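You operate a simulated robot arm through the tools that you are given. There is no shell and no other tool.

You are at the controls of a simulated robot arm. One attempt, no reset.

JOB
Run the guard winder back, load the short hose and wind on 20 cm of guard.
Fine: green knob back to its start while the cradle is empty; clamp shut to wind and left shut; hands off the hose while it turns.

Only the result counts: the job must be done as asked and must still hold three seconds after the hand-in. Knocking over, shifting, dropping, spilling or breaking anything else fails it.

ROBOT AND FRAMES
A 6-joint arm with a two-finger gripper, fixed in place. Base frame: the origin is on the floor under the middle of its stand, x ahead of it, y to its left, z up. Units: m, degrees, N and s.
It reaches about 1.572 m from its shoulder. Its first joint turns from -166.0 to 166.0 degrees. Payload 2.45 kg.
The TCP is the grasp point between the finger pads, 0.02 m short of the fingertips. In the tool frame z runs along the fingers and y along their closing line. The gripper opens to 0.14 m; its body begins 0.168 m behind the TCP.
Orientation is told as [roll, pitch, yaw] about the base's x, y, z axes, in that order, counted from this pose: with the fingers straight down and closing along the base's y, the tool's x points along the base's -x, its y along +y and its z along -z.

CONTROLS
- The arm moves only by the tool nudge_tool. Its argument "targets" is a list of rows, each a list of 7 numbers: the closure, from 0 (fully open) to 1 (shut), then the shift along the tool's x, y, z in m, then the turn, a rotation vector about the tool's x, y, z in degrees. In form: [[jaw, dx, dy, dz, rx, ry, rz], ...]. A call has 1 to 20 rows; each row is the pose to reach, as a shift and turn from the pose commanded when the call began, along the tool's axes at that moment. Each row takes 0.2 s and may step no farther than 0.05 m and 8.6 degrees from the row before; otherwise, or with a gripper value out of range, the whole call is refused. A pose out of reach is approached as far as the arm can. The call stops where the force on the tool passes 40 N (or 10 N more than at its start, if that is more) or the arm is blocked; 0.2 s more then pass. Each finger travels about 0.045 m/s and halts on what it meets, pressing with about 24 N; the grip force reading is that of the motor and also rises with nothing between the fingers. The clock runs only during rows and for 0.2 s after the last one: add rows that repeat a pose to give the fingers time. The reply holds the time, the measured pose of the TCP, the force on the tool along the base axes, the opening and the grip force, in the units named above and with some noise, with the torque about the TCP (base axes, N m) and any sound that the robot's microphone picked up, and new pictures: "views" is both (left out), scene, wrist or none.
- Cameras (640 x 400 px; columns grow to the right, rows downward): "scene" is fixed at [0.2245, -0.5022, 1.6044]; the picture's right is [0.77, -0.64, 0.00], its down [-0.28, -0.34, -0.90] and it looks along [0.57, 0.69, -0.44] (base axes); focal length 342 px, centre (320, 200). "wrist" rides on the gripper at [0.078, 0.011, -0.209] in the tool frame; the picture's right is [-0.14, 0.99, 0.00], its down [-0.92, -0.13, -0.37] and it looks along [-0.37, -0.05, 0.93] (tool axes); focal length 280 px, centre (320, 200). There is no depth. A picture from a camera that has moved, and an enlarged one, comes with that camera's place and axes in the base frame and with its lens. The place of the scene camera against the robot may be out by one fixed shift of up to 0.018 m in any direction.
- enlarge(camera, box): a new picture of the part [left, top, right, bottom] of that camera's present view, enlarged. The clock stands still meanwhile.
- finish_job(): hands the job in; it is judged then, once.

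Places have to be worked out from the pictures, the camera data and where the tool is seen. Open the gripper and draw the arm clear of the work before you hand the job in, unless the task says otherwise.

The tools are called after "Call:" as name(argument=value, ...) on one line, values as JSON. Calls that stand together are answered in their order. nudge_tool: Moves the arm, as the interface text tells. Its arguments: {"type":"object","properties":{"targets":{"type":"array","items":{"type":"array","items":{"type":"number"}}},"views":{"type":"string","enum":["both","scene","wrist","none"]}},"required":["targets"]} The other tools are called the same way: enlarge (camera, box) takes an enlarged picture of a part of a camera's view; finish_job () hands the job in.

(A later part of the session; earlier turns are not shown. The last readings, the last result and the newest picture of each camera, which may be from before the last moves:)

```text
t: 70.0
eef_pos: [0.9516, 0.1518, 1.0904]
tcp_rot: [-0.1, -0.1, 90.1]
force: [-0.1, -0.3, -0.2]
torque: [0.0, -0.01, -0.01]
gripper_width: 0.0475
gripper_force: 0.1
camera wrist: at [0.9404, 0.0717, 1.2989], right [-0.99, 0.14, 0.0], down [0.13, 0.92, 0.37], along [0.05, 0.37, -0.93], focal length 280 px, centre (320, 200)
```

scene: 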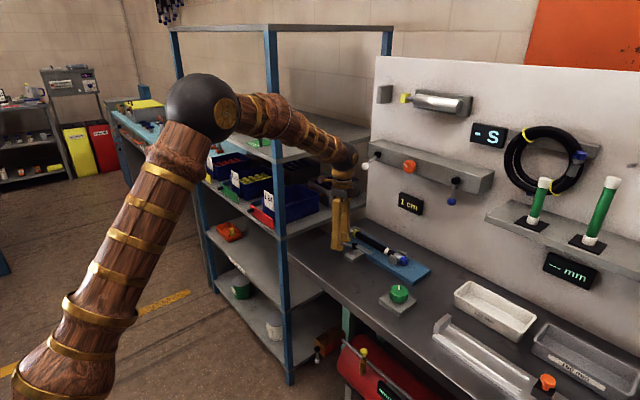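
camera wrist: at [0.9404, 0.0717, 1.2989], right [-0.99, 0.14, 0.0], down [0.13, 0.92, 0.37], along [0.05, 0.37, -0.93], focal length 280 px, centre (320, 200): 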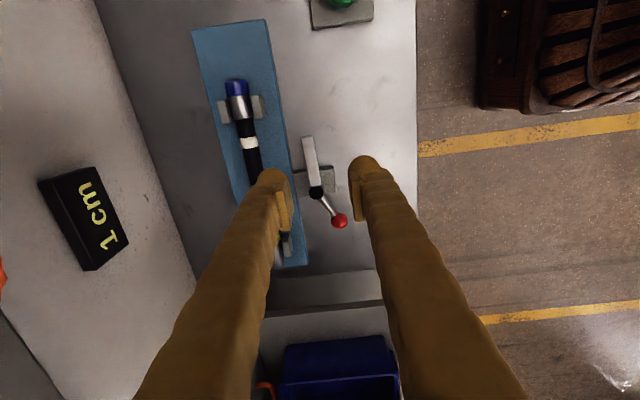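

I tilt 12° toward the robot and move over the hose grip point, stopping with the fingertips well above the hose.

Call:
nudge_tool(targets=[[0.66, 0, -0.01, 0.015, 4, 0, 0], [0.66, 0, -0.02, 0.04, 8, 0, 0], [0.66, 0, -0.03, 0.07, 12, 0, 0], [0.66, 0, -0.055, 0.09, 12, 0, 0], [0.66, 0, -0.08, 0.1, 12, 0, 0], [0.66, 0, -0.099, 0.105, 12, 0, 0], [0.66, 0, -0.099, 0.105, 12, 0, 0]], views="both")

Call:
enlarge(camera="wrist", box=[220, 40, 420, 280])

Call:
enlarge(camera="scene", box=[330, 130, 450, 290])

```text
t: 71.6
eef_pos: [1.0499, 0.1507, 0.9846]
tcp_rot: [-12.1, -0.1, 90.0]
force: [-0.3, 0.3, 0.1]
torque: [0.0, 0.0, 0.01]
gripper_width: 0.0477
gripper_force: 0.0
camera wrist: at [0.996, 0.0717, 1.1867], right [-0.97, 0.14, -0.21], down [0.05, 0.92, 0.39], along [0.24, 0.37, -0.9], focal length 280 px, centre (320, 200)
```

scene: 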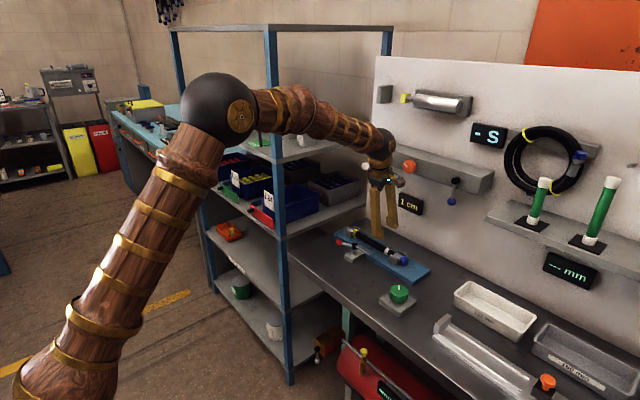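
wrist: 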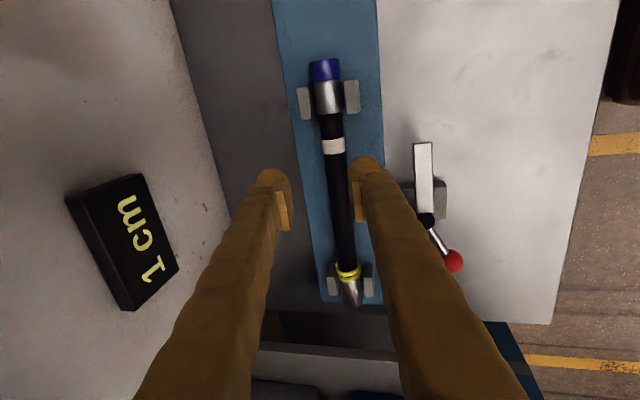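

```text
1.67 times, centred on (320, 160) of wrist
camera zoom: at [0.996, 0.0717, 1.1867], right [-0.97, 0.14, -0.21], down [0.05, 0.92, 0.39], along [0.24, 0.37, -0.9], focal length 467 px, centre (320, 267)
```

zoom: 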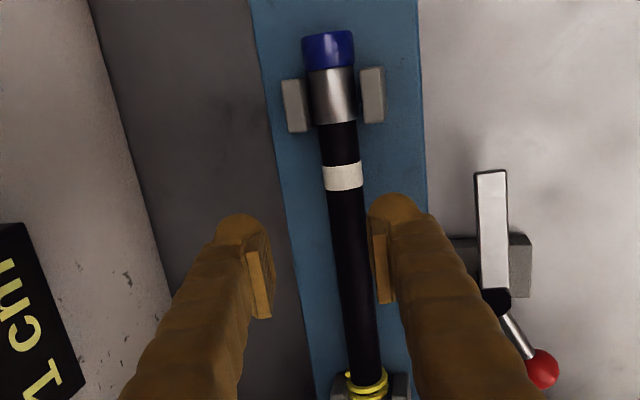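

```text
2.50 times, centred on (390, 210) of scene
camera zoom: at [0.2245, -0.5022, 1.6044], right [0.77, -0.64, 0.0], down [-0.28, -0.34, -0.9], along [0.57, 0.69, -0.44], focal length 856 px, centre (145, 175)
```

zoom: 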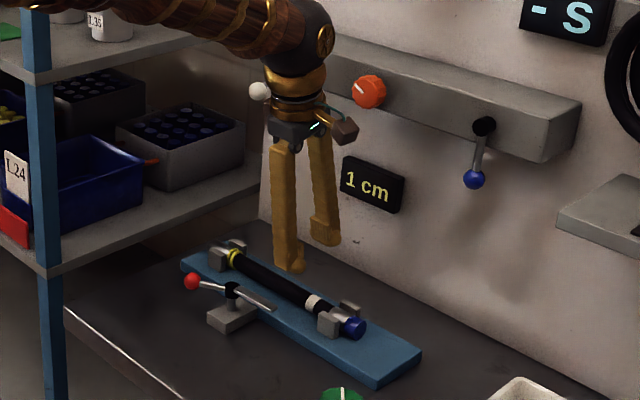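

The hose is centred under the fingers (axis x ≈ 1.051). I descend vertically to z ≈ 0.906 with the jaws at 47 mm.

Call:
nudge_tool(targets=[[0.66, 0, 0.006, 0.0285, 0, 0, 0], [0.66, 0, 0.011, 0.052, 0, 0, 0], [0.66, 0, 0.0145, 0.0685, 0, 0, 0], [0.66, 0, 0.0163, 0.0769, 0, 0, 0], [0.66, 0, 0.0163, 0.0769, 0, 0, 0]], views="both")

Call:
enlarge(camera="scene", box=[335, 205, 455, 285])

```text
t: 72.8
eef_pos: [1.0506, 0.1516, 0.9075]
tcp_rot: [-12.1, -0.2, 89.9]
force: [-0.1, -1.0, -0.2]
torque: [-0.02, -0.01, 0.03]
gripper_width: 0.0476
gripper_force: 0.0
camera wrist: at [0.9964, 0.0723, 1.1083], right [-0.97, 0.14, -0.21], down [0.05, 0.92, 0.39], along [0.24, 0.37, -0.9], focal length 280 px, centre (320, 200)
```

scene: 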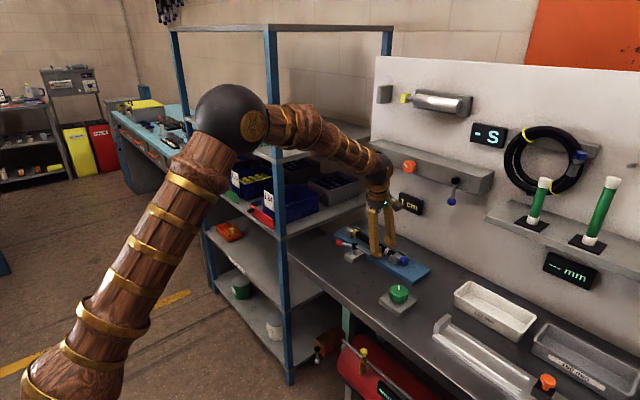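
wrist: 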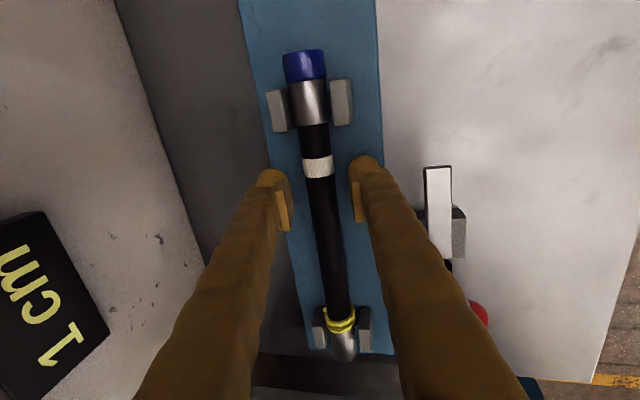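

```text
5.00 times, centred on (395, 245) of scene
camera zoom: at [0.2245, -0.5022, 1.6044], right [0.77, -0.64, 0.0], down [-0.28, -0.34, -0.9], along [0.57, 0.69, -0.44], focal length 1712 px, centre (-55, -25)
```

zoom: 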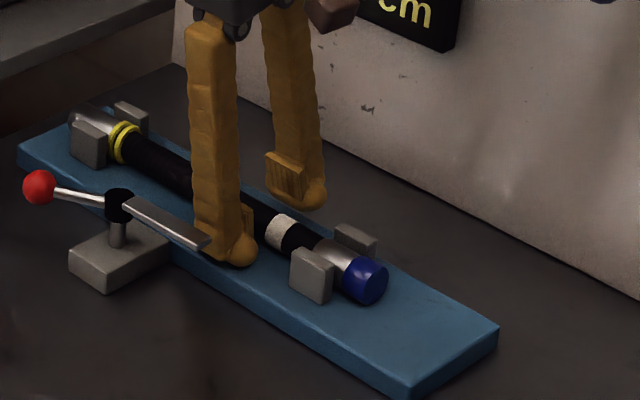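

No contact yet. I lower 3 mm more while closing on the hose.

Call:
nudge_tool(targets=[[0.72, 0, 0.0003, 0.0015, 0, 0, 0], [0.76, 0, 0.0006, 0.003, 0, 0, 0], [0.9, 0, 0.0006, 0.003, 0, 0, 0], [1, 0, 0.0006, 0.003, 0, 0, 0], [1, 0, 0.0006, 0.003, 0, 0, 0], [1, 0, 0.0006, 0.003, 0, 0, 0]], views="wrist")

```text
t: 74.2
eef_pos: [1.0515, 0.1515, 0.9038]
tcp_rot: [-12.2, -0.1, 90.0]
force: [-2.3, 2.7, 11.4]
torque: [-0.05, 0.04, 0.1]
gripper_width: 0.0232
gripper_force: 23.8
camera wrist: at [0.9966, 0.072, 1.1058], right [-0.97, 0.14, -0.21], down [0.05, 0.92, 0.39], along [0.24, 0.37, -0.9], focal length 280 px, centre (320, 200)
```

wrist: 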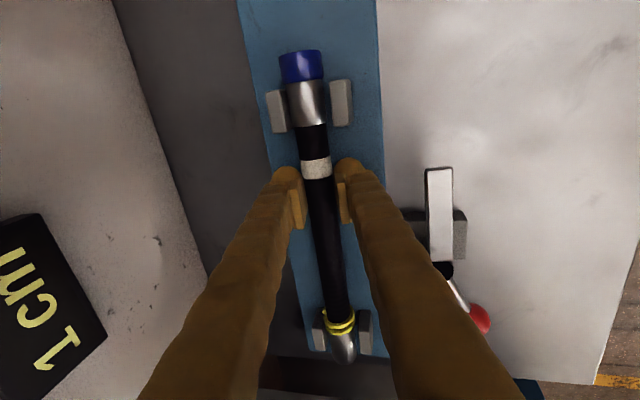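

The hose is gripped (23 mm). I lift it straight up 10 cm.

Call:
nudge_tool(targets=[[1, 0, -0.0025, -0.012, 0, 0, 0], [1, 0, -0.006, -0.028, 0, 0, 0], [1, 0, -0.0105, -0.05, 0, 0, 0], [1, 0, -0.0155, -0.073, 0, 0, 0], [1, 0, -0.0208, -0.0978, 0, 0, 0], [1, 0, -0.0208, -0.0978, 0, 0, 0]], views="both")

Call:
enlarge(camera="scene", box=[330, 170, 450, 290])

```text
t: 75.6
eef_pos: [1.0504, 0.1517, 1.0039]
tcp_rot: [-12.1, -0.2, 90.0]
force: [0.0, 0.4, -3.4]
torque: [-0.13, -0.02, 0.02]
gripper_width: 0.023
gripper_force: 23.6
camera wrist: at [0.9964, 0.0715, 1.2053], right [-0.97, 0.14, -0.21], down [0.05, 0.92, 0.39], along [0.24, 0.37, -0.9], focal length 280 px, centre (320, 200)
```

scene: 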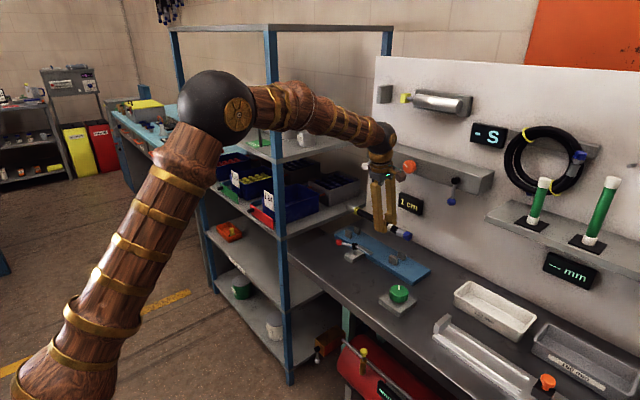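
wrist: 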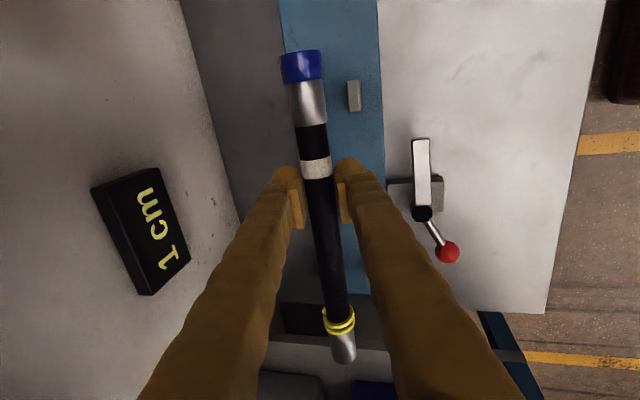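

```text
3.33 times, centred on (390, 230) of scene
camera zoom: at [0.2245, -0.5022, 1.6044], right [0.77, -0.64, 0.0], down [-0.28, -0.34, -0.9], along [0.57, 0.69, -0.44], focal length 1141 px, centre (87, 100)
```

zoom: 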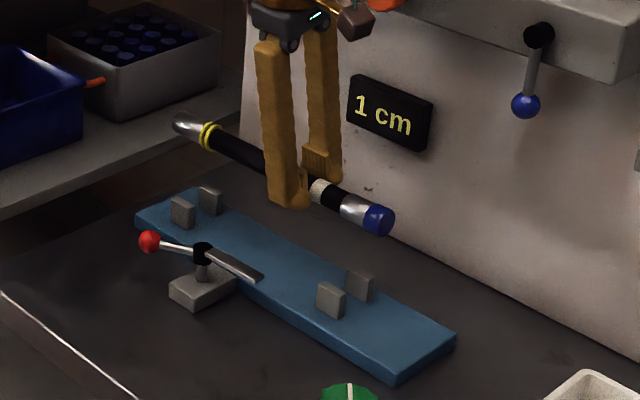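

The hose (guard rings still on, display 1 cm) is clear of the cradle. I carry it back over the bench, un-tilting on the way.

Call:
nudge_tool(targets=[[1, -0.0026, 0.0341, -0.0073, 0, 0, 0], [1, -0.0052, 0.0682, -0.0145, 0, 0, 0], [1, -0.0078, 0.1023, -0.0218, -4, 0, 0], [1, -0.0104, 0.1364, -0.029, -8, 0, 0], [1, -0.013, 0.1706, -0.0363, -12, 0, 0], [1, -0.013, 0.1706, -0.0363, -12, 0, 0]], views="wrist")

```text
t: 77.0
eef_pos: [0.8758, 0.1651, 1.0042]
tcp_rot: [-0.1, -0.1, 90.0]
force: [-0.2, 0.2, -3.1]
torque: [-0.15, 0.01, 0.02]
gripper_width: 0.0232
gripper_force: 23.8
camera wrist: at [0.865, 0.085, 1.2117], right [-0.99, 0.14, 0.0], down [0.13, 0.92, 0.37], along [0.05, 0.37, -0.93], focal length 280 px, centre (320, 200)
```

wrist: 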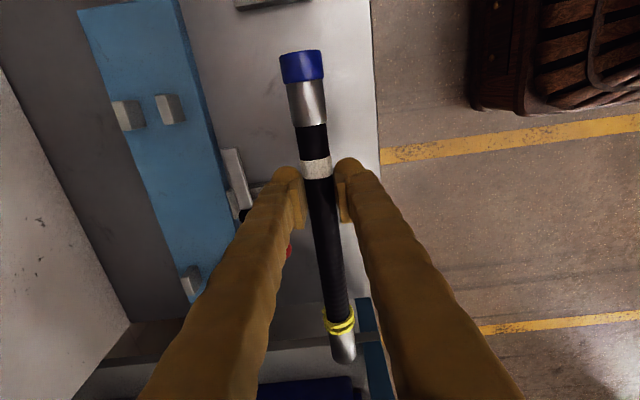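

I lower the hose toward the bench, stopping a few mm above expected contact.

Call:
nudge_tool(targets=[[1, 0, 0, 0.035, 0, 0, 0], [1, 0, 0, 0.07, 0, 0, 0], [1, 0, 0, 0.098, 0, 0, 0], [1, 0, 0, 0.112, 0, 0, 0], [1, 0, 0, 0.116, 0, 0, 0], [1, 0, 0, 0.116, 0, 0, 0]], views="none")

Call:
nudge_tool(targets=[[1, 0, 0, 0.001, 0, 0, 0], [1, 0, 0, 0.002, 0, 0, 0], [1, 0, 0, 0.003, 0, 0, 0]], views="none")

```text
t: 78.4
eef_pos: [0.8753, 0.1658, 0.8886]
tcp_rot: [0.0, -0.2, 90.0]
force: [0.2, 0.1, -3.5]
torque: [-0.13, -0.03, 0.03]
gripper_width: 0.023
gripper_force: 23.9
```

```text
t: 79.2
eef_pos: [0.8767, 0.165, 0.8852]
tcp_rot: [-0.1, -0.1, 90.0]
force: [-0.9, 0.5, 1.8]
torque: [0.68, 0.04, 0.07]
gripper_width: 0.0229
gripper_force: 24.2
```

The far end touched the bench first (torque +0.68 N m), so the hose is within a millimetre or two of resting. I lower 1 mm more, open, and lift away.

Call:
nudge_tool(targets=[[1, 0, 0, 0.001, 0, 0, 0], [0.85, 0, 0, 0.001, 0, 0, 0], [0.7, 0, 0, 0.001, 0, 0, 0], [0.57, 0, 0, 0.001, 0, 0, 0], [0.57, 0, 0, 0.001, 0, 0, 0], [0.57, 0, 0, -0.02, 0, 0, 0], [0.57, 0, 0, -0.06, 0, 0, 0], [0.57, 0, 0, -0.105, 0, 0, 0], [0.57, 0, 0, -0.15, 0, 0, 0]], views="both")

Call:
enlarge(camera="wrist", box=[220, 40, 420, 300])

Call:
enlarge(camera="scene", box=[370, 170, 450, 230])

```text
t: 81.2
eef_pos: [0.8752, 0.1652, 1.0358]
tcp_rot: [-0.1, -0.1, 90.1]
force: [0.5, -0.6, -0.8]
torque: [0.04, 0.02, 0.04]
gripper_width: 0.0598
gripper_force: 0.1
camera wrist: at [0.865, 0.0851, 1.243], right [-0.99, 0.14, 0.0], down [0.13, 0.92, 0.37], along [0.05, 0.37, -0.93], focal length 280 px, centre (320, 200)
```

scene: 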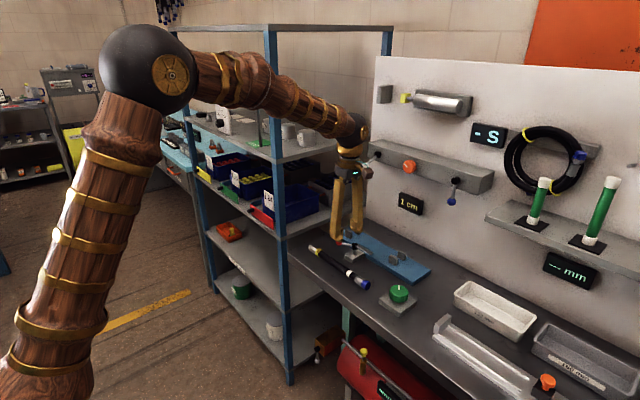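
wrist: 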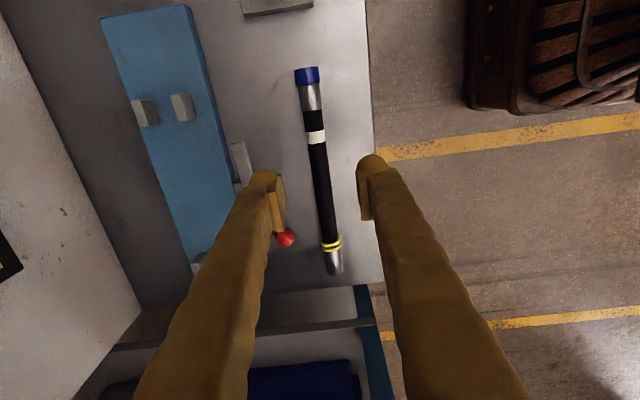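

```text
1.54 times, centred on (320, 170) of wrist
camera zoom: at [0.865, 0.0851, 1.243], right [-0.99, 0.14, 0.0], down [0.13, 0.92, 0.37], along [0.05, 0.37, -0.93], focal length 431 px, centre (320, 246)
```

zoom: 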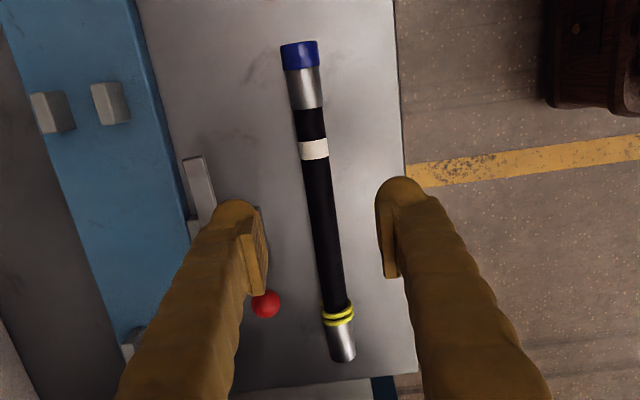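

```text
6.67 times, centred on (410, 200) of scene
camera zoom: at [0.2245, -0.5022, 1.6044], right [0.77, -0.64, 0.0], down [-0.28, -0.34, -0.9], along [0.57, 0.69, -0.44], focal length 2283 px, centre (-280, 200)
```

zoom: 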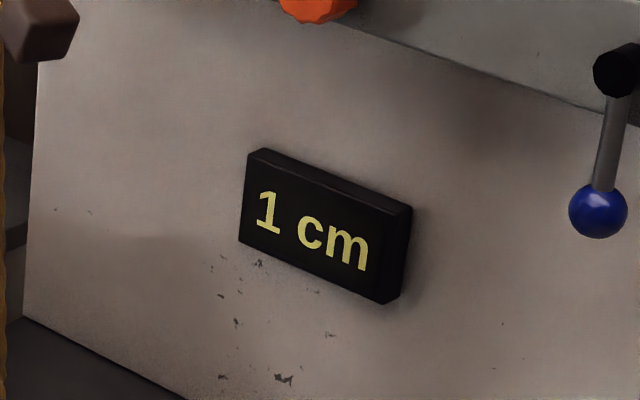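

The hose lies safely on the bench with its guard, and the cradle is empty. Now I go to the green knob at yaw 90, descend and grip it.

Call:
nudge_tool(targets=[[0.4, 0.0413, -0.005, -0.003, 0, 0, 0], [0.4, 0.0826, -0.0099, -0.0057, 0, 0, 0], [0.4, 0.1239, -0.0149, -0.0085, 0, 0, 0], [0.4, 0.1652, -0.0198, -0.0114, 0, 0, 0], [0.4, 0.2065, -0.0248, -0.0142, 0, 0, 0], [0.4, 0.2065, -0.0248, 0.03, 0, 0, 0], [0.4, 0.2065, -0.0248, 0.075, 0, 0, 0], [0.4, 0.2065, -0.0248, 0.11, 0, 0, 0], [0.4, 0.2065, -0.0248, 0.1315, 0, 0, 0], [0.7, 0.2065, -0.0248, 0.1315, 0, 0, 0], [1, 0.2065, -0.0248, 0.1315, 0, 0, 0], [1, 0.2065, -0.0248, 0.1315, 0, 0, 0], [1, 0.2065, -0.0248, 0.1315, 0, 0, 0]], views="wrist")

Call:
enlarge(camera="wrist", box=[270, 150, 370, 240])

```text
t: 84.0
eef_pos: [0.8999, -0.0396, 0.9029]
tcp_rot: [-0.1, -0.1, 90.0]
force: [-23.5, 0.3, 2.9]
torque: [0.02, -0.17, 0.04]
gripper_width: 0.0553
gripper_force: 44.4
camera wrist: at [0.8894, -0.1208, 1.1111], right [-0.99, 0.14, 0.0], down [0.13, 0.92, 0.37], along [0.05, 0.37, -0.93], focal length 280 px, centre (320, 200)
```

wrist: 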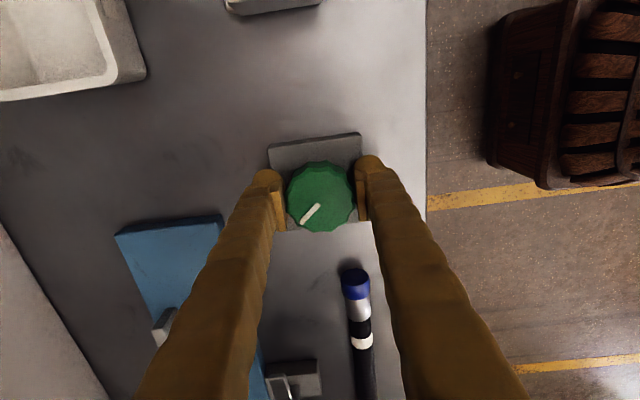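

```text
4.44 times, centred on (320, 195) of wrist
camera zoom: at [0.8894, -0.1208, 1.1111], right [-0.99, 0.14, 0.0], down [0.13, 0.92, 0.37], along [0.05, 0.37, -0.93], focal length 1246 px, centre (320, 222)
```

zoom: 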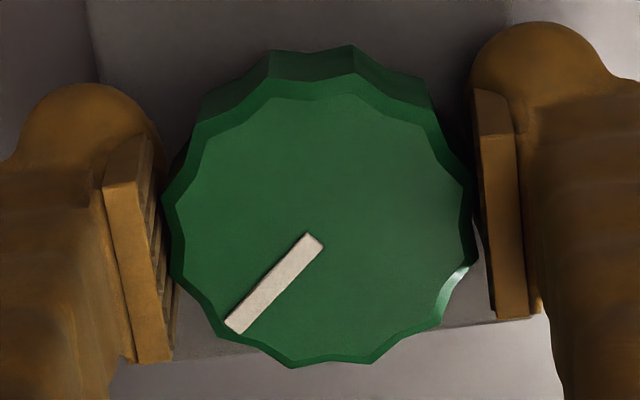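

The pointer is at about 40° and the force says I'm 0.6 mm too far in +x. I correct that and start running the knob clockwise with the cradle empty.

Call:
nudge_tool(targets=[[1, 0, 0.0006, 0, 0, 0, 0], [1, 0, 0.0006, 0, 0, 0, 8], [1, 0, 0.0006, 0, 0, 0, 16], [1, 0, 0.0006, 0, 0, 0, 24], [1, 0, 0.0006, 0, 0, 0, 32], [1, 0, 0.0006, 0, 0, 0, 40], [1, 0, 0.0006, 0, 0, 0, 40]], views="none")

```text
t: 85.4
eef_pos: [0.899, -0.0419, 0.9018]
tcp_rot: [0.1, -0.1, 53.2]
force: [-4.4, 0.8, 1.7]
torque: [0.04, -0.24, 0.01]
gripper_width: 0.0552
gripper_force: 45.1
stopped in row 6: the force on the tool passed its limit at 41 N (the readings are from after the stop); the commanded pose is now the measured one
```

It stopped on lateral force (off-centre), and the pose has now relaxed to about (0.899, -0.042). I continue clockwise from here.

Call:
nudge_tool(targets=[[1, 0, 0, 0, 0, 0, 8], [1, 0, 0, 0, 0, 0, 16], [1, 0, 0, 0, 0, 0, 24], [1, 0, 0, 0, 0, 0, 32], [1, 0, 0, 0, 0, 0, 32]], views="none")

```text
t: 86.6
eef_pos: [0.8986, -0.0404, 0.902]
tcp_rot: [0.2, -0.1, 21.1]
force: [-21.0, 12.1, 22.1]
torque: [-0.14, 0.0, 0.01]
gripper_width: 0.0552
gripper_force: 45.7
```

Modest side and upward forces; I trim position (0.5 mm in-plane, 0.6 mm up) and keep turning clockwise.

Call:
nudge_tool(targets=[[1, 0.0004, 0.0005, -0.0006, 0, 0, 0], [1, 0.0004, 0.0005, -0.0006, 0, 0, 8], [1, 0.0004, 0.0005, -0.0006, 0, 0, 16], [1, 0.0004, 0.0005, -0.0006, 0, 0, 24], [1, 0.0004, 0.0005, -0.0006, 0, 0, 32], [1, 0.0004, 0.0005, -0.0006, 0, 0, 40], [1, 0.0004, 0.0005, -0.0006, 0, 0, 40]], views="wrist")

Call:
enlarge(camera="wrist", box=[270, 150, 370, 240])

```text
t: 88.2
eef_pos: [0.899, -0.0398, 0.9031]
tcp_rot: [0.3, 0.1, -18.9]
force: [6.3, 25.1, -2.8]
torque: [-0.19, 0.07, 0.03]
gripper_width: 0.0552
gripper_force: 45.2
camera wrist: at [0.8289, -0.006, 1.1114], right [0.45, 0.89, 0.0], down [0.83, -0.42, 0.37], along [0.33, -0.16, -0.93], focal length 280 px, centre (320, 200)
```

wrist: 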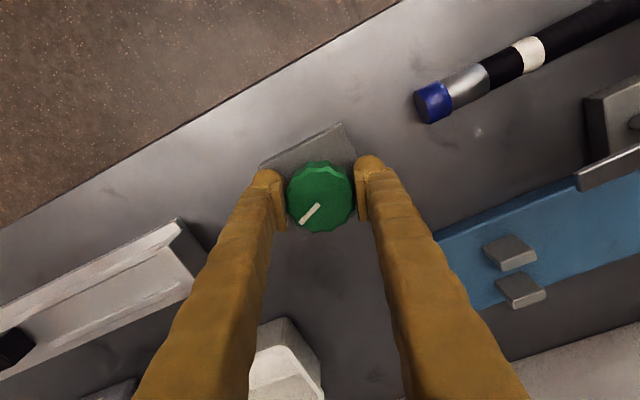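

```text
4.44 times, centred on (320, 195) of wrist
camera zoom: at [0.8289, -0.006, 1.1114], right [0.45, 0.89, 0.0], down [0.83, -0.42, 0.37], along [0.33, -0.16, -0.93], focal length 1246 px, centre (320, 222)
```

zoom: 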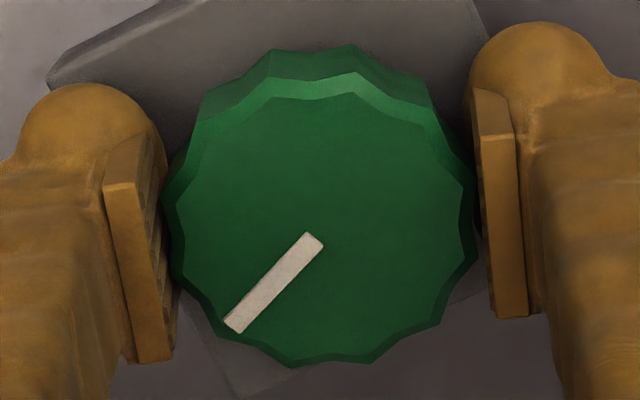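

No slip: the pointer is now at about -68° and there's no stop yet. I trim 0.6 mm in y and continue clockwise.

Call:
nudge_tool(targets=[[1, 0, 0.0006, 0, 0, 0, 0], [1, 0, 0.0006, 0, 0, 0, 8], [1, 0, 0.0006, 0, 0, 0, 16], [1, 0, 0.0006, 0, 0, 0, 24], [1, 0, 0.0006, 0, 0, 0, 32], [1, 0, 0.0006, 0, 0, 0, 40], [1, 0, 0.0006, 0, 0, 0, 40]], views="wrist")

Call:
enlarge(camera="wrist", box=[270, 150, 370, 240])

```text
t: 89.8
eef_pos: [0.8999, -0.0399, 0.9028]
tcp_rot: [0.2, 0.2, -58.9]
force: [10.3, 23.2, -12.9]
torque: [-0.18, 0.22, 0.04]
gripper_width: 0.0554
gripper_force: 44.9
camera wrist: at [0.8687, 0.0314, 1.1116], right [0.92, 0.39, 0.0], down [0.37, -0.86, 0.37], along [0.14, -0.34, -0.93], focal length 280 px, centre (320, 200)
```

wrist: 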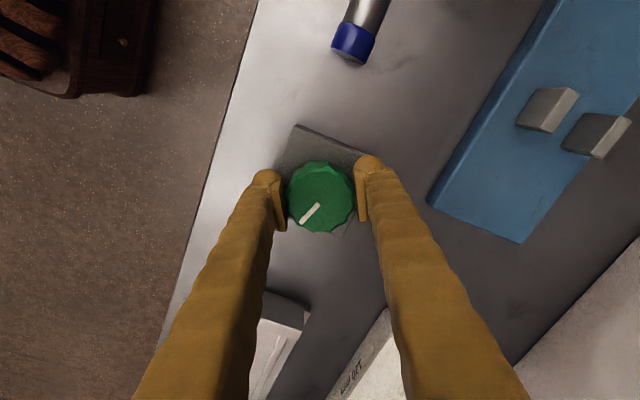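

```text
4.44 times, centred on (320, 195) of wrist
camera zoom: at [0.8687, 0.0314, 1.1116], right [0.92, 0.39, 0.0], down [0.37, -0.86, 0.37], along [0.14, -0.34, -0.93], focal length 1246 px, centre (320, 222)
```

zoom: 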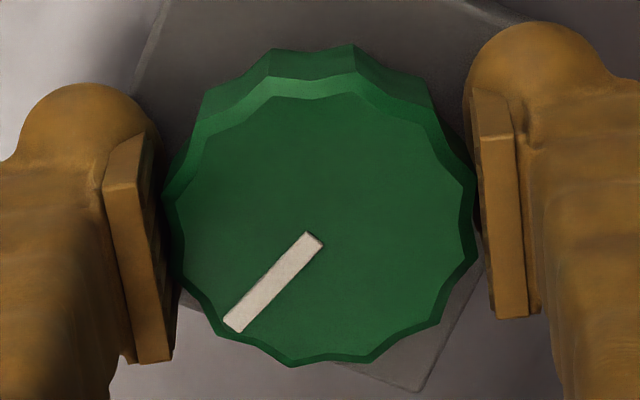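

The pointer is at about -108° with no stop yet. I trim and continue, watching the z torque.

Call:
nudge_tool(targets=[[1, 0.0004, 0.0005, -0.0003, 0, 0, 0], [1, 0.0004, 0.0005, -0.0003, 0, 0, 6], [1, 0.0004, 0.0005, -0.0003, 0, 0, 12], [1, 0.0004, 0.0005, -0.0003, 0, 0, 18], [1, 0.0004, 0.0005, -0.0003, 0, 0, 18]], views="wrist")

Call:
enlarge(camera="wrist", box=[270, 150, 370, 240])

```text
t: 91.0
eef_pos: [0.8993, -0.0397, 0.9024]
tcp_rot: [0.1, 0.2, -76.9]
force: [14.4, 11.7, -19.1]
torque: [-0.12, 0.16, 0.0]
gripper_width: 0.0553
gripper_force: 45.0
camera wrist: at [0.8929, 0.0375, 1.1117], right [1.0, 0.09, 0.0], down [0.08, -0.93, 0.37], along [0.03, -0.36, -0.93], focal length 280 px, centre (320, 200)
```

wrist: 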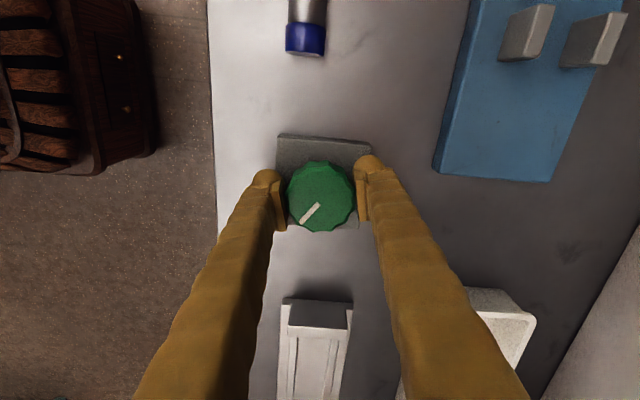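

```text
4.44 times, centred on (320, 195) of wrist
camera zoom: at [0.8929, 0.0375, 1.1117], right [1.0, 0.09, 0.0], down [0.08, -0.93, 0.37], along [0.03, -0.36, -0.93], focal length 1246 px, centre (320, 222)
```

zoom: 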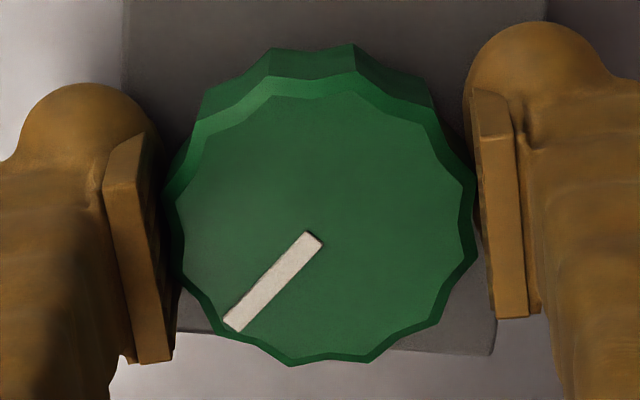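

The pointer is past -126° with no stop, so the travel is larger than 240°. I continue clockwise.

Call:
nudge_tool(targets=[[1, -0.0002, 0.0003, 0.0005, 0, 0, 0], [1, -0.0002, 0.0003, 0.0005, 0, 0, 7], [1, -0.0002, 0.0003, 0.0005, 0, 0, 14], [1, -0.0002, 0.0003, 0.0005, 0, 0, 21], [1, -0.0002, 0.0003, 0.0005, 0, 0, 28], [1, -0.0002, 0.0003, 0.0005, 0, 0, 28]], views="wrist")

Call:
enlarge(camera="wrist", box=[270, 150, 370, 240])

```text
t: 92.4
eef_pos: [0.9014, -0.0386, 0.9019]
tcp_rot: [-0.1, 0.2, -104.8]
force: [3.4, 10.2, -4.0]
torque: [-0.13, -0.01, 0.03]
gripper_width: 0.0551
gripper_force: 45.0
camera wrist: at [0.9309, 0.0316, 1.1118], right [0.92, -0.39, 0.0], down [-0.36, -0.86, 0.37], along [-0.14, -0.34, -0.93], focal length 280 px, centre (320, 200)
```

wrist: 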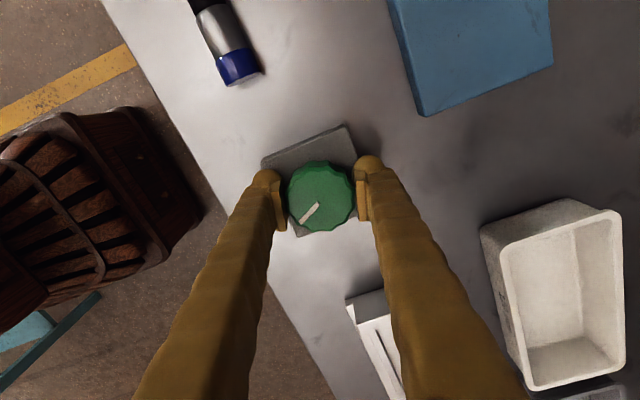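

```text
4.44 times, centred on (320, 195) of wrist
camera zoom: at [0.9309, 0.0316, 1.1118], right [0.92, -0.39, 0.0], down [-0.36, -0.86, 0.37], along [-0.14, -0.34, -0.93], focal length 1246 px, centre (320, 222)
```

zoom: 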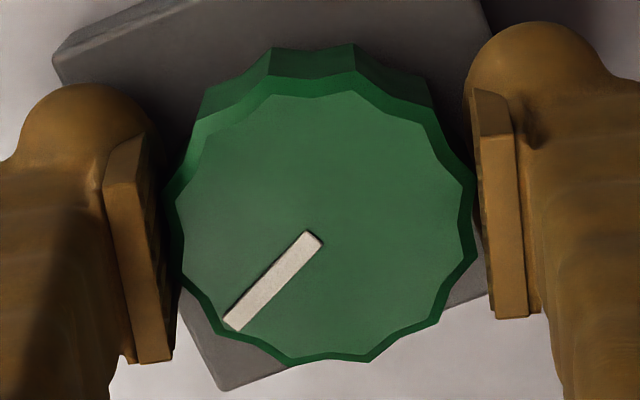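

The wrist still has range (yaw -105) and the pointer is at about -154°. I continue clockwise.

Call:
nudge_tool(targets=[[1, 0, 0, 0, 0, 0, 7], [1, 0, 0, 0, 0, 0, 14], [1, 0, 0, 0, 0, 0, 21], [1, 0, 0, 0, 0, 0, 28], [1, 0, 0, 0, 0, 0, 35], [1, 0, 0, 0, 0, 0, 35]], views="wrist")

Call:
enlarge(camera="wrist", box=[270, 150, 370, 240])

```text
t: 93.8
eef_pos: [0.9004, -0.0404, 0.904]
tcp_rot: [-0.1, 0.1, -140.1]
force: [7.8, -8.4, 5.2]
torque: [-0.02, 0.04, 0.65]
gripper_width: 0.0549
gripper_force: 45.0
camera wrist: at [0.9668, 0.0003, 1.1124], right [0.53, -0.85, 0.0], down [-0.79, -0.5, 0.37], along [-0.31, -0.19, -0.93], focal length 280 px, centre (320, 200)
```

wrist: 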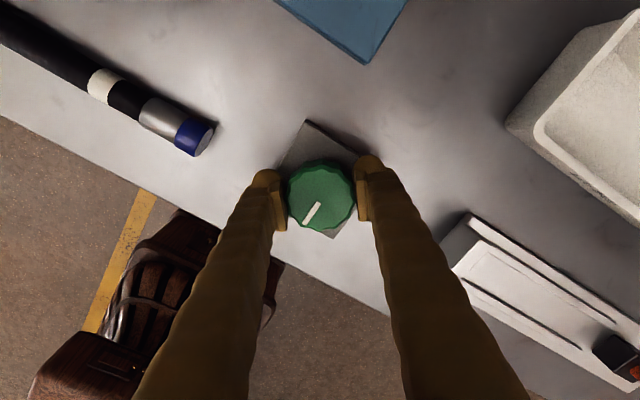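

```text
4.44 times, centred on (320, 195) of wrist
camera zoom: at [0.9668, 0.0003, 1.1124], right [0.53, -0.85, 0.0], down [-0.79, -0.5, 0.37], along [-0.31, -0.19, -0.93], focal length 1246 px, centre (320, 222)
```

zoom: 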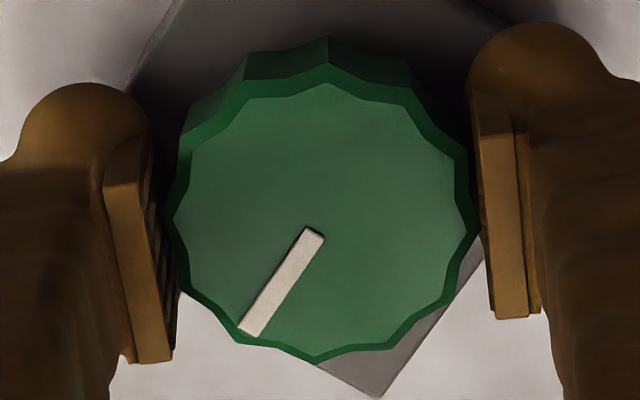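

Torque rose to +0.65 N m and the pointer slipped in the jaws, now facing -x (about 180°). That's the clockwise stop, 300° from the other end. I push 5° more to confirm it's a hard stop.

Call:
nudge_tool(targets=[[1, 0, 0, 0, 0, 0, 3], [1, 0, 0, 0, 0, 0, 6], [1, 0, 0, 0, 0, 0, 6]], views="wrist")

Call:
enlarge(camera="wrist", box=[270, 150, 370, 240])

```text
t: 94.6
eef_pos: [0.8997, -0.0399, 0.9029]
tcp_rot: [0.0, 0.1, -145.9]
force: [16.4, -12.9, 6.0]
torque: [-0.07, 0.02, 0.71]
gripper_width: 0.0544
gripper_force: 45.4
camera wrist: at [0.971, -0.0066, 1.1122], right [0.44, -0.9, 0.0], down [-0.83, -0.41, 0.37], along [-0.33, -0.16, -0.93], focal length 280 px, centre (320, 200)
```

wrist: 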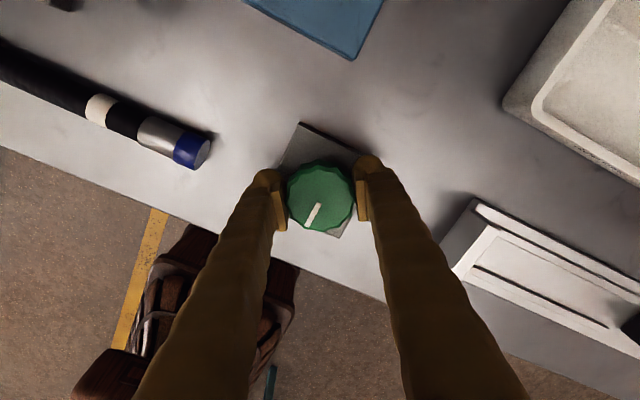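

```text
4.44 times, centred on (320, 195) of wrist
camera zoom: at [0.971, -0.0066, 1.1122], right [0.44, -0.9, 0.0], down [-0.83, -0.41, 0.37], along [-0.33, -0.16, -0.93], focal length 1246 px, centre (320, 222)
```

zoom: 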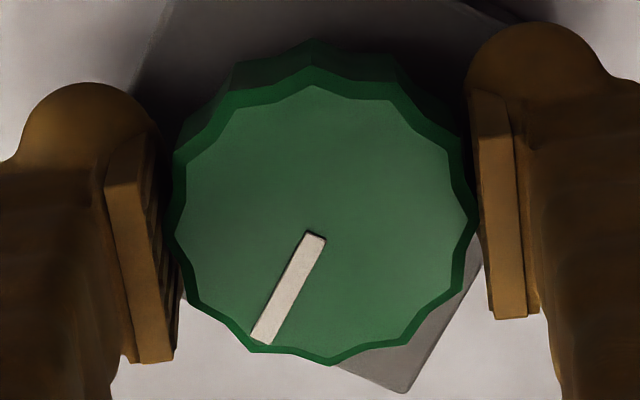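

It slipped again with the pointer fixed at -x, so the knob is firmly at its start with the cradle empty. I release, lift, and begin rotating the wrist back counter-clockwise.

Call:
nudge_tool(targets=[[0.8, 0, 0, 0, 0, 0, 0], [0.4, 0, 0, 0, 0, 0, 0], [0.4, 0, 0, 0, 0, 0, 0], [0.4, 0, 0, -0.04, 0, 0, 0], [0.4, 0, 0, -0.085, 0, 0, 0], [0.4, 0, 0, -0.13, 0, 0, 0], [0.4, 0, 0, -0.15, 0, 0, -8.5], [0.4, 0, 0, -0.15, 0, 0, -17], [0.4, 0, 0, -0.15, 0, 0, -25.5], [0.4, 0, 0, -0.15, 0, 0, -34], [0.4, 0, 0, -0.15, 0, 0, -42.5], [0.4, 0, 0, -0.15, 0, 0, -51], [0.4, 0, 0, -0.15, 0, 0, -59.5], [0.4, 0, 0, -0.15, 0, 0, -68], [0.4, 0, 0, -0.15, 0, 0, -76.5], [0.4, 0, 0, -0.15, 0, 0, -85], [0.4, 0, 0, -0.15, 0, 0, -93.5], [0.4, 0, 0, -0.15, 0, 0, -102], [0.4, 0, 0, -0.15, 0, 0, -110.5], [0.4, 0, 0, -0.15, 0, 0, -119]], views="both")

Call:
enlarge(camera="wrist", box=[270, 100, 370, 190])

```text
t: 98.8
eef_pos: [0.9003, -0.0394, 1.0523]
tcp_rot: [0.1, 0.1, -26.7]
force: [-0.1, -0.3, 0.8]
torque: [0.02, 0.0, -0.03]
gripper_width: 0.0841
gripper_force: 0.1
camera wrist: at [0.8352, 0.0033, 1.2617], right [0.57, 0.82, 0.0], down [0.76, -0.53, 0.37], along [0.3, -0.21, -0.93], focal length 280 px, centre (320, 200)
```

scene: 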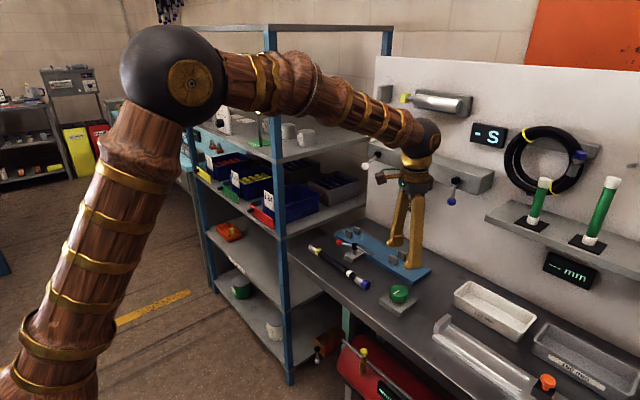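
wrist: 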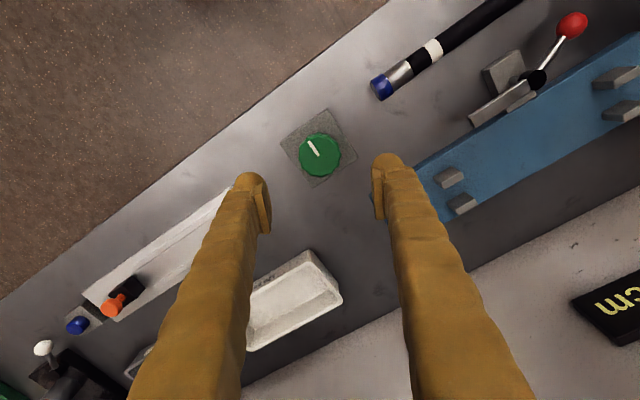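

```text
4.44 times, centred on (320, 145) of wrist
camera zoom: at [0.8352, 0.0033, 1.2617], right [0.57, 0.82, 0.0], down [0.76, -0.53, 0.37], along [0.3, -0.21, -0.93], focal length 1246 px, centre (320, 444)
```

zoom: 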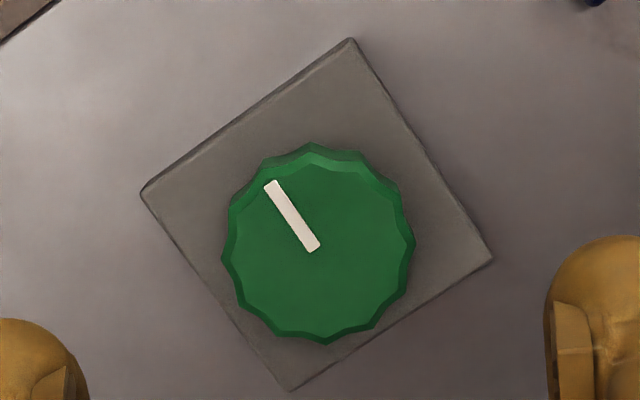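

The start pointer faces -x exactly. I continue rotating to yaw 90 while moving over the hose.

Call:
nudge_tool(targets=[[0.57, 0.0081, 0.0123, 0.0009, 0, 0, -8.34], [0.57, 0.0162, 0.0245, 0.0018, 0, 0, -16.67], [0.57, 0.0243, 0.0368, 0.0026, 0, 0, -25.0], [0.57, 0.0324, 0.0491, 0.0035, 0, 0, -33.34], [0.57, 0.0405, 0.0613, 0.0044, 0, 0, -41.68], [0.57, 0.0486, 0.0736, 0.0053, 0, 0, -50.0], [0.57, 0.0567, 0.0858, 0.0062, 0, 0, -58.35], [0.57, 0.0649, 0.0981, 0.007, 0, 0, -66.7], [0.57, 0.073, 0.1104, 0.0079, 0, 0, -75.0], [0.57, 0.0811, 0.1226, 0.0088, 0, 0, -83.36], [0.57, 0.0892, 0.1349, 0.0097, 0, 0, -91.7], [0.57, 0.0973, 0.1472, 0.0105, 0, 0, -100.0], [0.57, 0.1054, 0.1594, 0.0114, 0, 0, -108.4], [0.57, 0.1135, 0.1717, 0.0123, 0, 0, -116.7], [0.57, 0.1135, 0.1717, 0.0123, 0, 0, -116.7]], views="wrist")

Call:
enlarge(camera="wrist", box=[220, 40, 420, 300])

```text
t: 102.0
eef_pos: [0.8767, 0.1649, 1.0411]
tcp_rot: [0.0, -0.2, 90.0]
force: [0.1, -0.1, 0.7]
torque: [0.03, 0.0, -0.01]
gripper_width: 0.0601
gripper_force: 0.1
camera wrist: at [0.8656, 0.0846, 1.2501], right [-0.99, 0.14, 0.0], down [0.13, 0.92, 0.37], along [0.05, 0.37, -0.93], focal length 280 px, centre (320, 200)
```

wrist: 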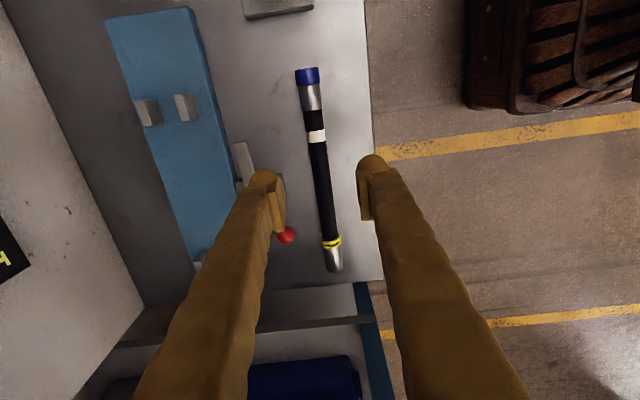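

```text
1.54 times, centred on (320, 170) of wrist
camera zoom: at [0.8656, 0.0846, 1.2501], right [-0.99, 0.14, 0.0], down [0.13, 0.92, 0.37], along [0.05, 0.37, -0.93], focal length 431 px, centre (320, 246)
```

zoom: 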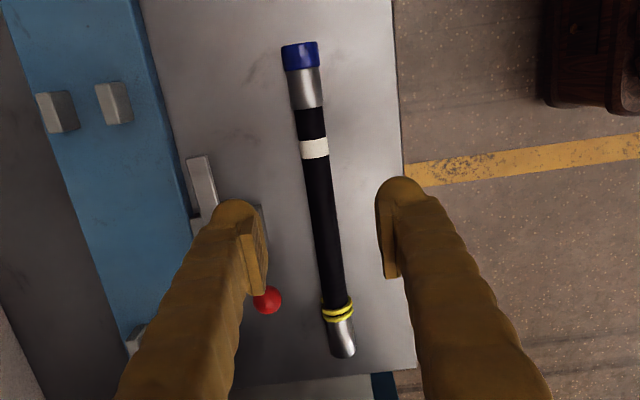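

The hose is at x ≈ 0.878. I descend onto it with a small +1.5 mm x correction and close.

Call:
nudge_tool(targets=[[0.57, -0.001, -0.0015, 0.04, 0, 0, 0], [0.57, -0.001, -0.0015, 0.085, 0, 0, 0], [0.57, -0.001, -0.0015, 0.125, 0, 0, 0], [0.57, -0.001, -0.0015, 0.148, 0, 0, 0], [0.57, -0.001, -0.0015, 0.157, 0, 0, 0], [0.57, -0.001, -0.0015, 0.157, 0, 0, 0], [0.75, -0.001, -0.0015, 0.157, 0, 0, 0], [0.9, -0.001, -0.0015, 0.157, 0, 0, 0], [1, -0.001, -0.0015, 0.157, 0, 0, 0], [1, -0.001, -0.0015, 0.157, 0, 0, 0], [1, -0.001, -0.0015, 0.157, 0, 0, 0]], views="wrist")

```text
t: 104.4
eef_pos: [0.8774, 0.1664, 0.8852]
tcp_rot: [0.0, -0.2, 89.8]
force: [4.9, 0.0, 3.8]
torque: [-0.03, -0.07, 0.02]
gripper_width: 0.0224
gripper_force: 24.3
camera wrist: at [0.8669, 0.0867, 1.0927], right [-0.99, 0.14, 0.0], down [0.13, 0.92, 0.37], along [0.05, 0.37, -0.93], focal length 280 px, centre (320, 200)
```

wrist: 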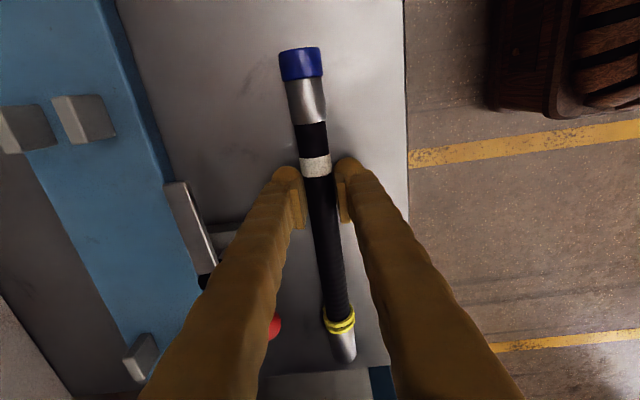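

Gripped. I lift, tilt 15° and carry the hose over the cradle along the same path as before.

Call:
nudge_tool(targets=[[1, 0, 0, -0.015, 0, 0, 0], [1, 0, 0, -0.04, 0, 0, 0], [1, 0, 0, -0.08, 0, 0, 0], [1, 0, 0, -0.115, 5, 0, 0], [1, 0, 0, -0.128, 10, 0, 0], [1, 0, 0, -0.128, 15, 0, 0], [1, 0.003, -0.035, -0.128, 15, 0, 0], [1, 0.006, -0.07, -0.128, 15, 0, 0], [1, 0.009, -0.105, -0.128, 15, 0, 0], [1, 0.0136, -0.14, -0.128, 15, 0, 0], [1, 0.0136, -0.1714, -0.128, 15, 0, 0], [1, 0.0136, -0.1714, -0.128, 15, 0, 0]], views="both")

```text
t: 107.0
eef_pos: [1.0488, 0.1527, 1.0118]
tcp_rot: [-15.0, -0.2, 89.8]
force: [-1.0, 1.1, -3.8]
torque: [-0.1, 0.01, -0.03]
gripper_width: 0.0226
gripper_force: 24.4
camera wrist: at [0.9845, 0.0719, 1.2104], right [-0.96, 0.14, -0.26], down [0.03, 0.92, 0.39], along [0.29, 0.37, -0.88], focal length 280 px, centre (320, 200)
```

scene: 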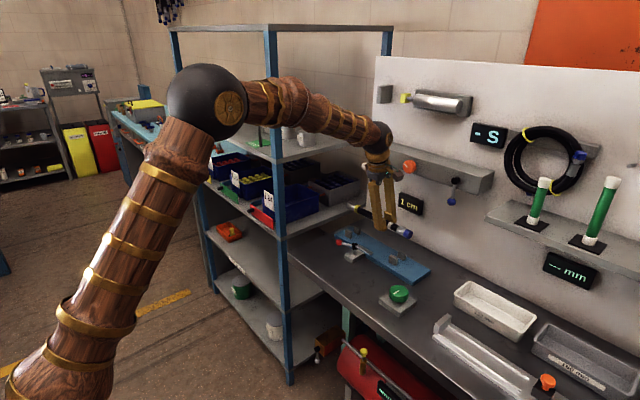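
wrist: 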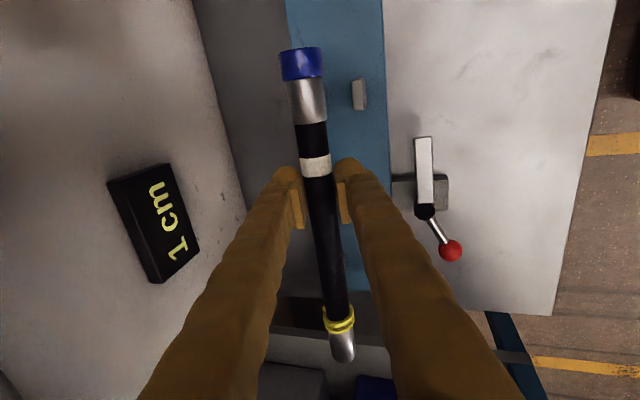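

Level and positioned. I lower vertically to the same level as before (about z 0.9155) and check alignment at both post pairs.

Call:
nudge_tool(targets=[[1, 0, 0.0075, 0.028, 0, 0, 0], [1, 0, 0.015, 0.056, 0, 0, 0], [1, 0, 0.0207, 0.0773, 0, 0, 0], [1, 0, 0.023, 0.086, 0, 0, 0], [1, 0, 0.0249, 0.093, 0, 0, 0], [1, 0, 0.0249, 0.093, 0, 0, 0]], views="wrist")

Call:
enlarge(camera="wrist", box=[250, 60, 370, 140])

Call:
enlarge(camera="wrist", box=[290, 280, 400, 370])

```text
t: 108.4
eef_pos: [1.0478, 0.151, 0.9161]
tcp_rot: [-15.0, -0.2, 89.7]
force: [-0.1, 1.1, -2.8]
torque: [-0.08, 0.0, 0.01]
gripper_width: 0.0224
gripper_force: 24.6
camera wrist: at [0.9846, 0.0725, 1.1141], right [-0.96, 0.14, -0.26], down [0.03, 0.92, 0.39], along [0.29, 0.37, -0.88], focal length 280 px, centre (320, 200)
```

wrist: 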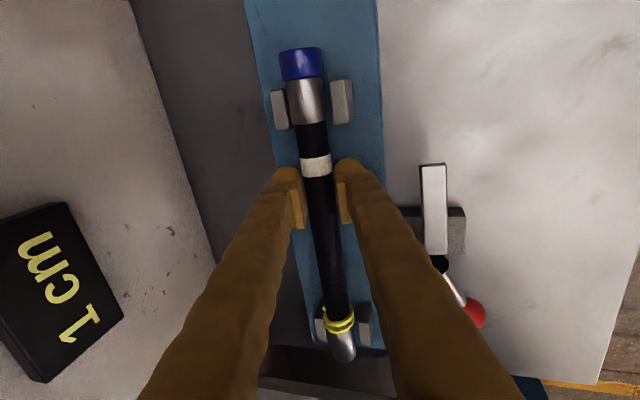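

```text
5.00 times, centred on (310, 100) of wrist
camera zoom: at [0.9846, 0.0725, 1.1141], right [-0.96, 0.14, -0.26], down [0.03, 0.92, 0.39], along [0.29, 0.37, -0.88], focal length 1402 px, centre (370, 700)
```

zoom: 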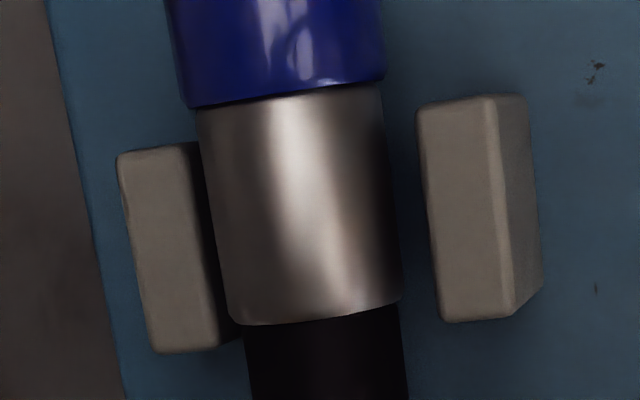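

```text
4.44 times, centred on (345, 325) of wrist
camera zoom: at [0.9846, 0.0725, 1.1141], right [-0.96, 0.14, -0.26], down [0.03, 0.92, 0.39], along [0.29, 0.37, -0.88], focal length 1246 px, centre (209, -356)
```

zoom: 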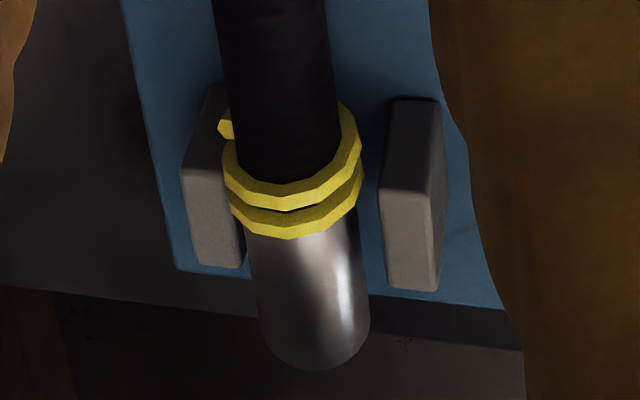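

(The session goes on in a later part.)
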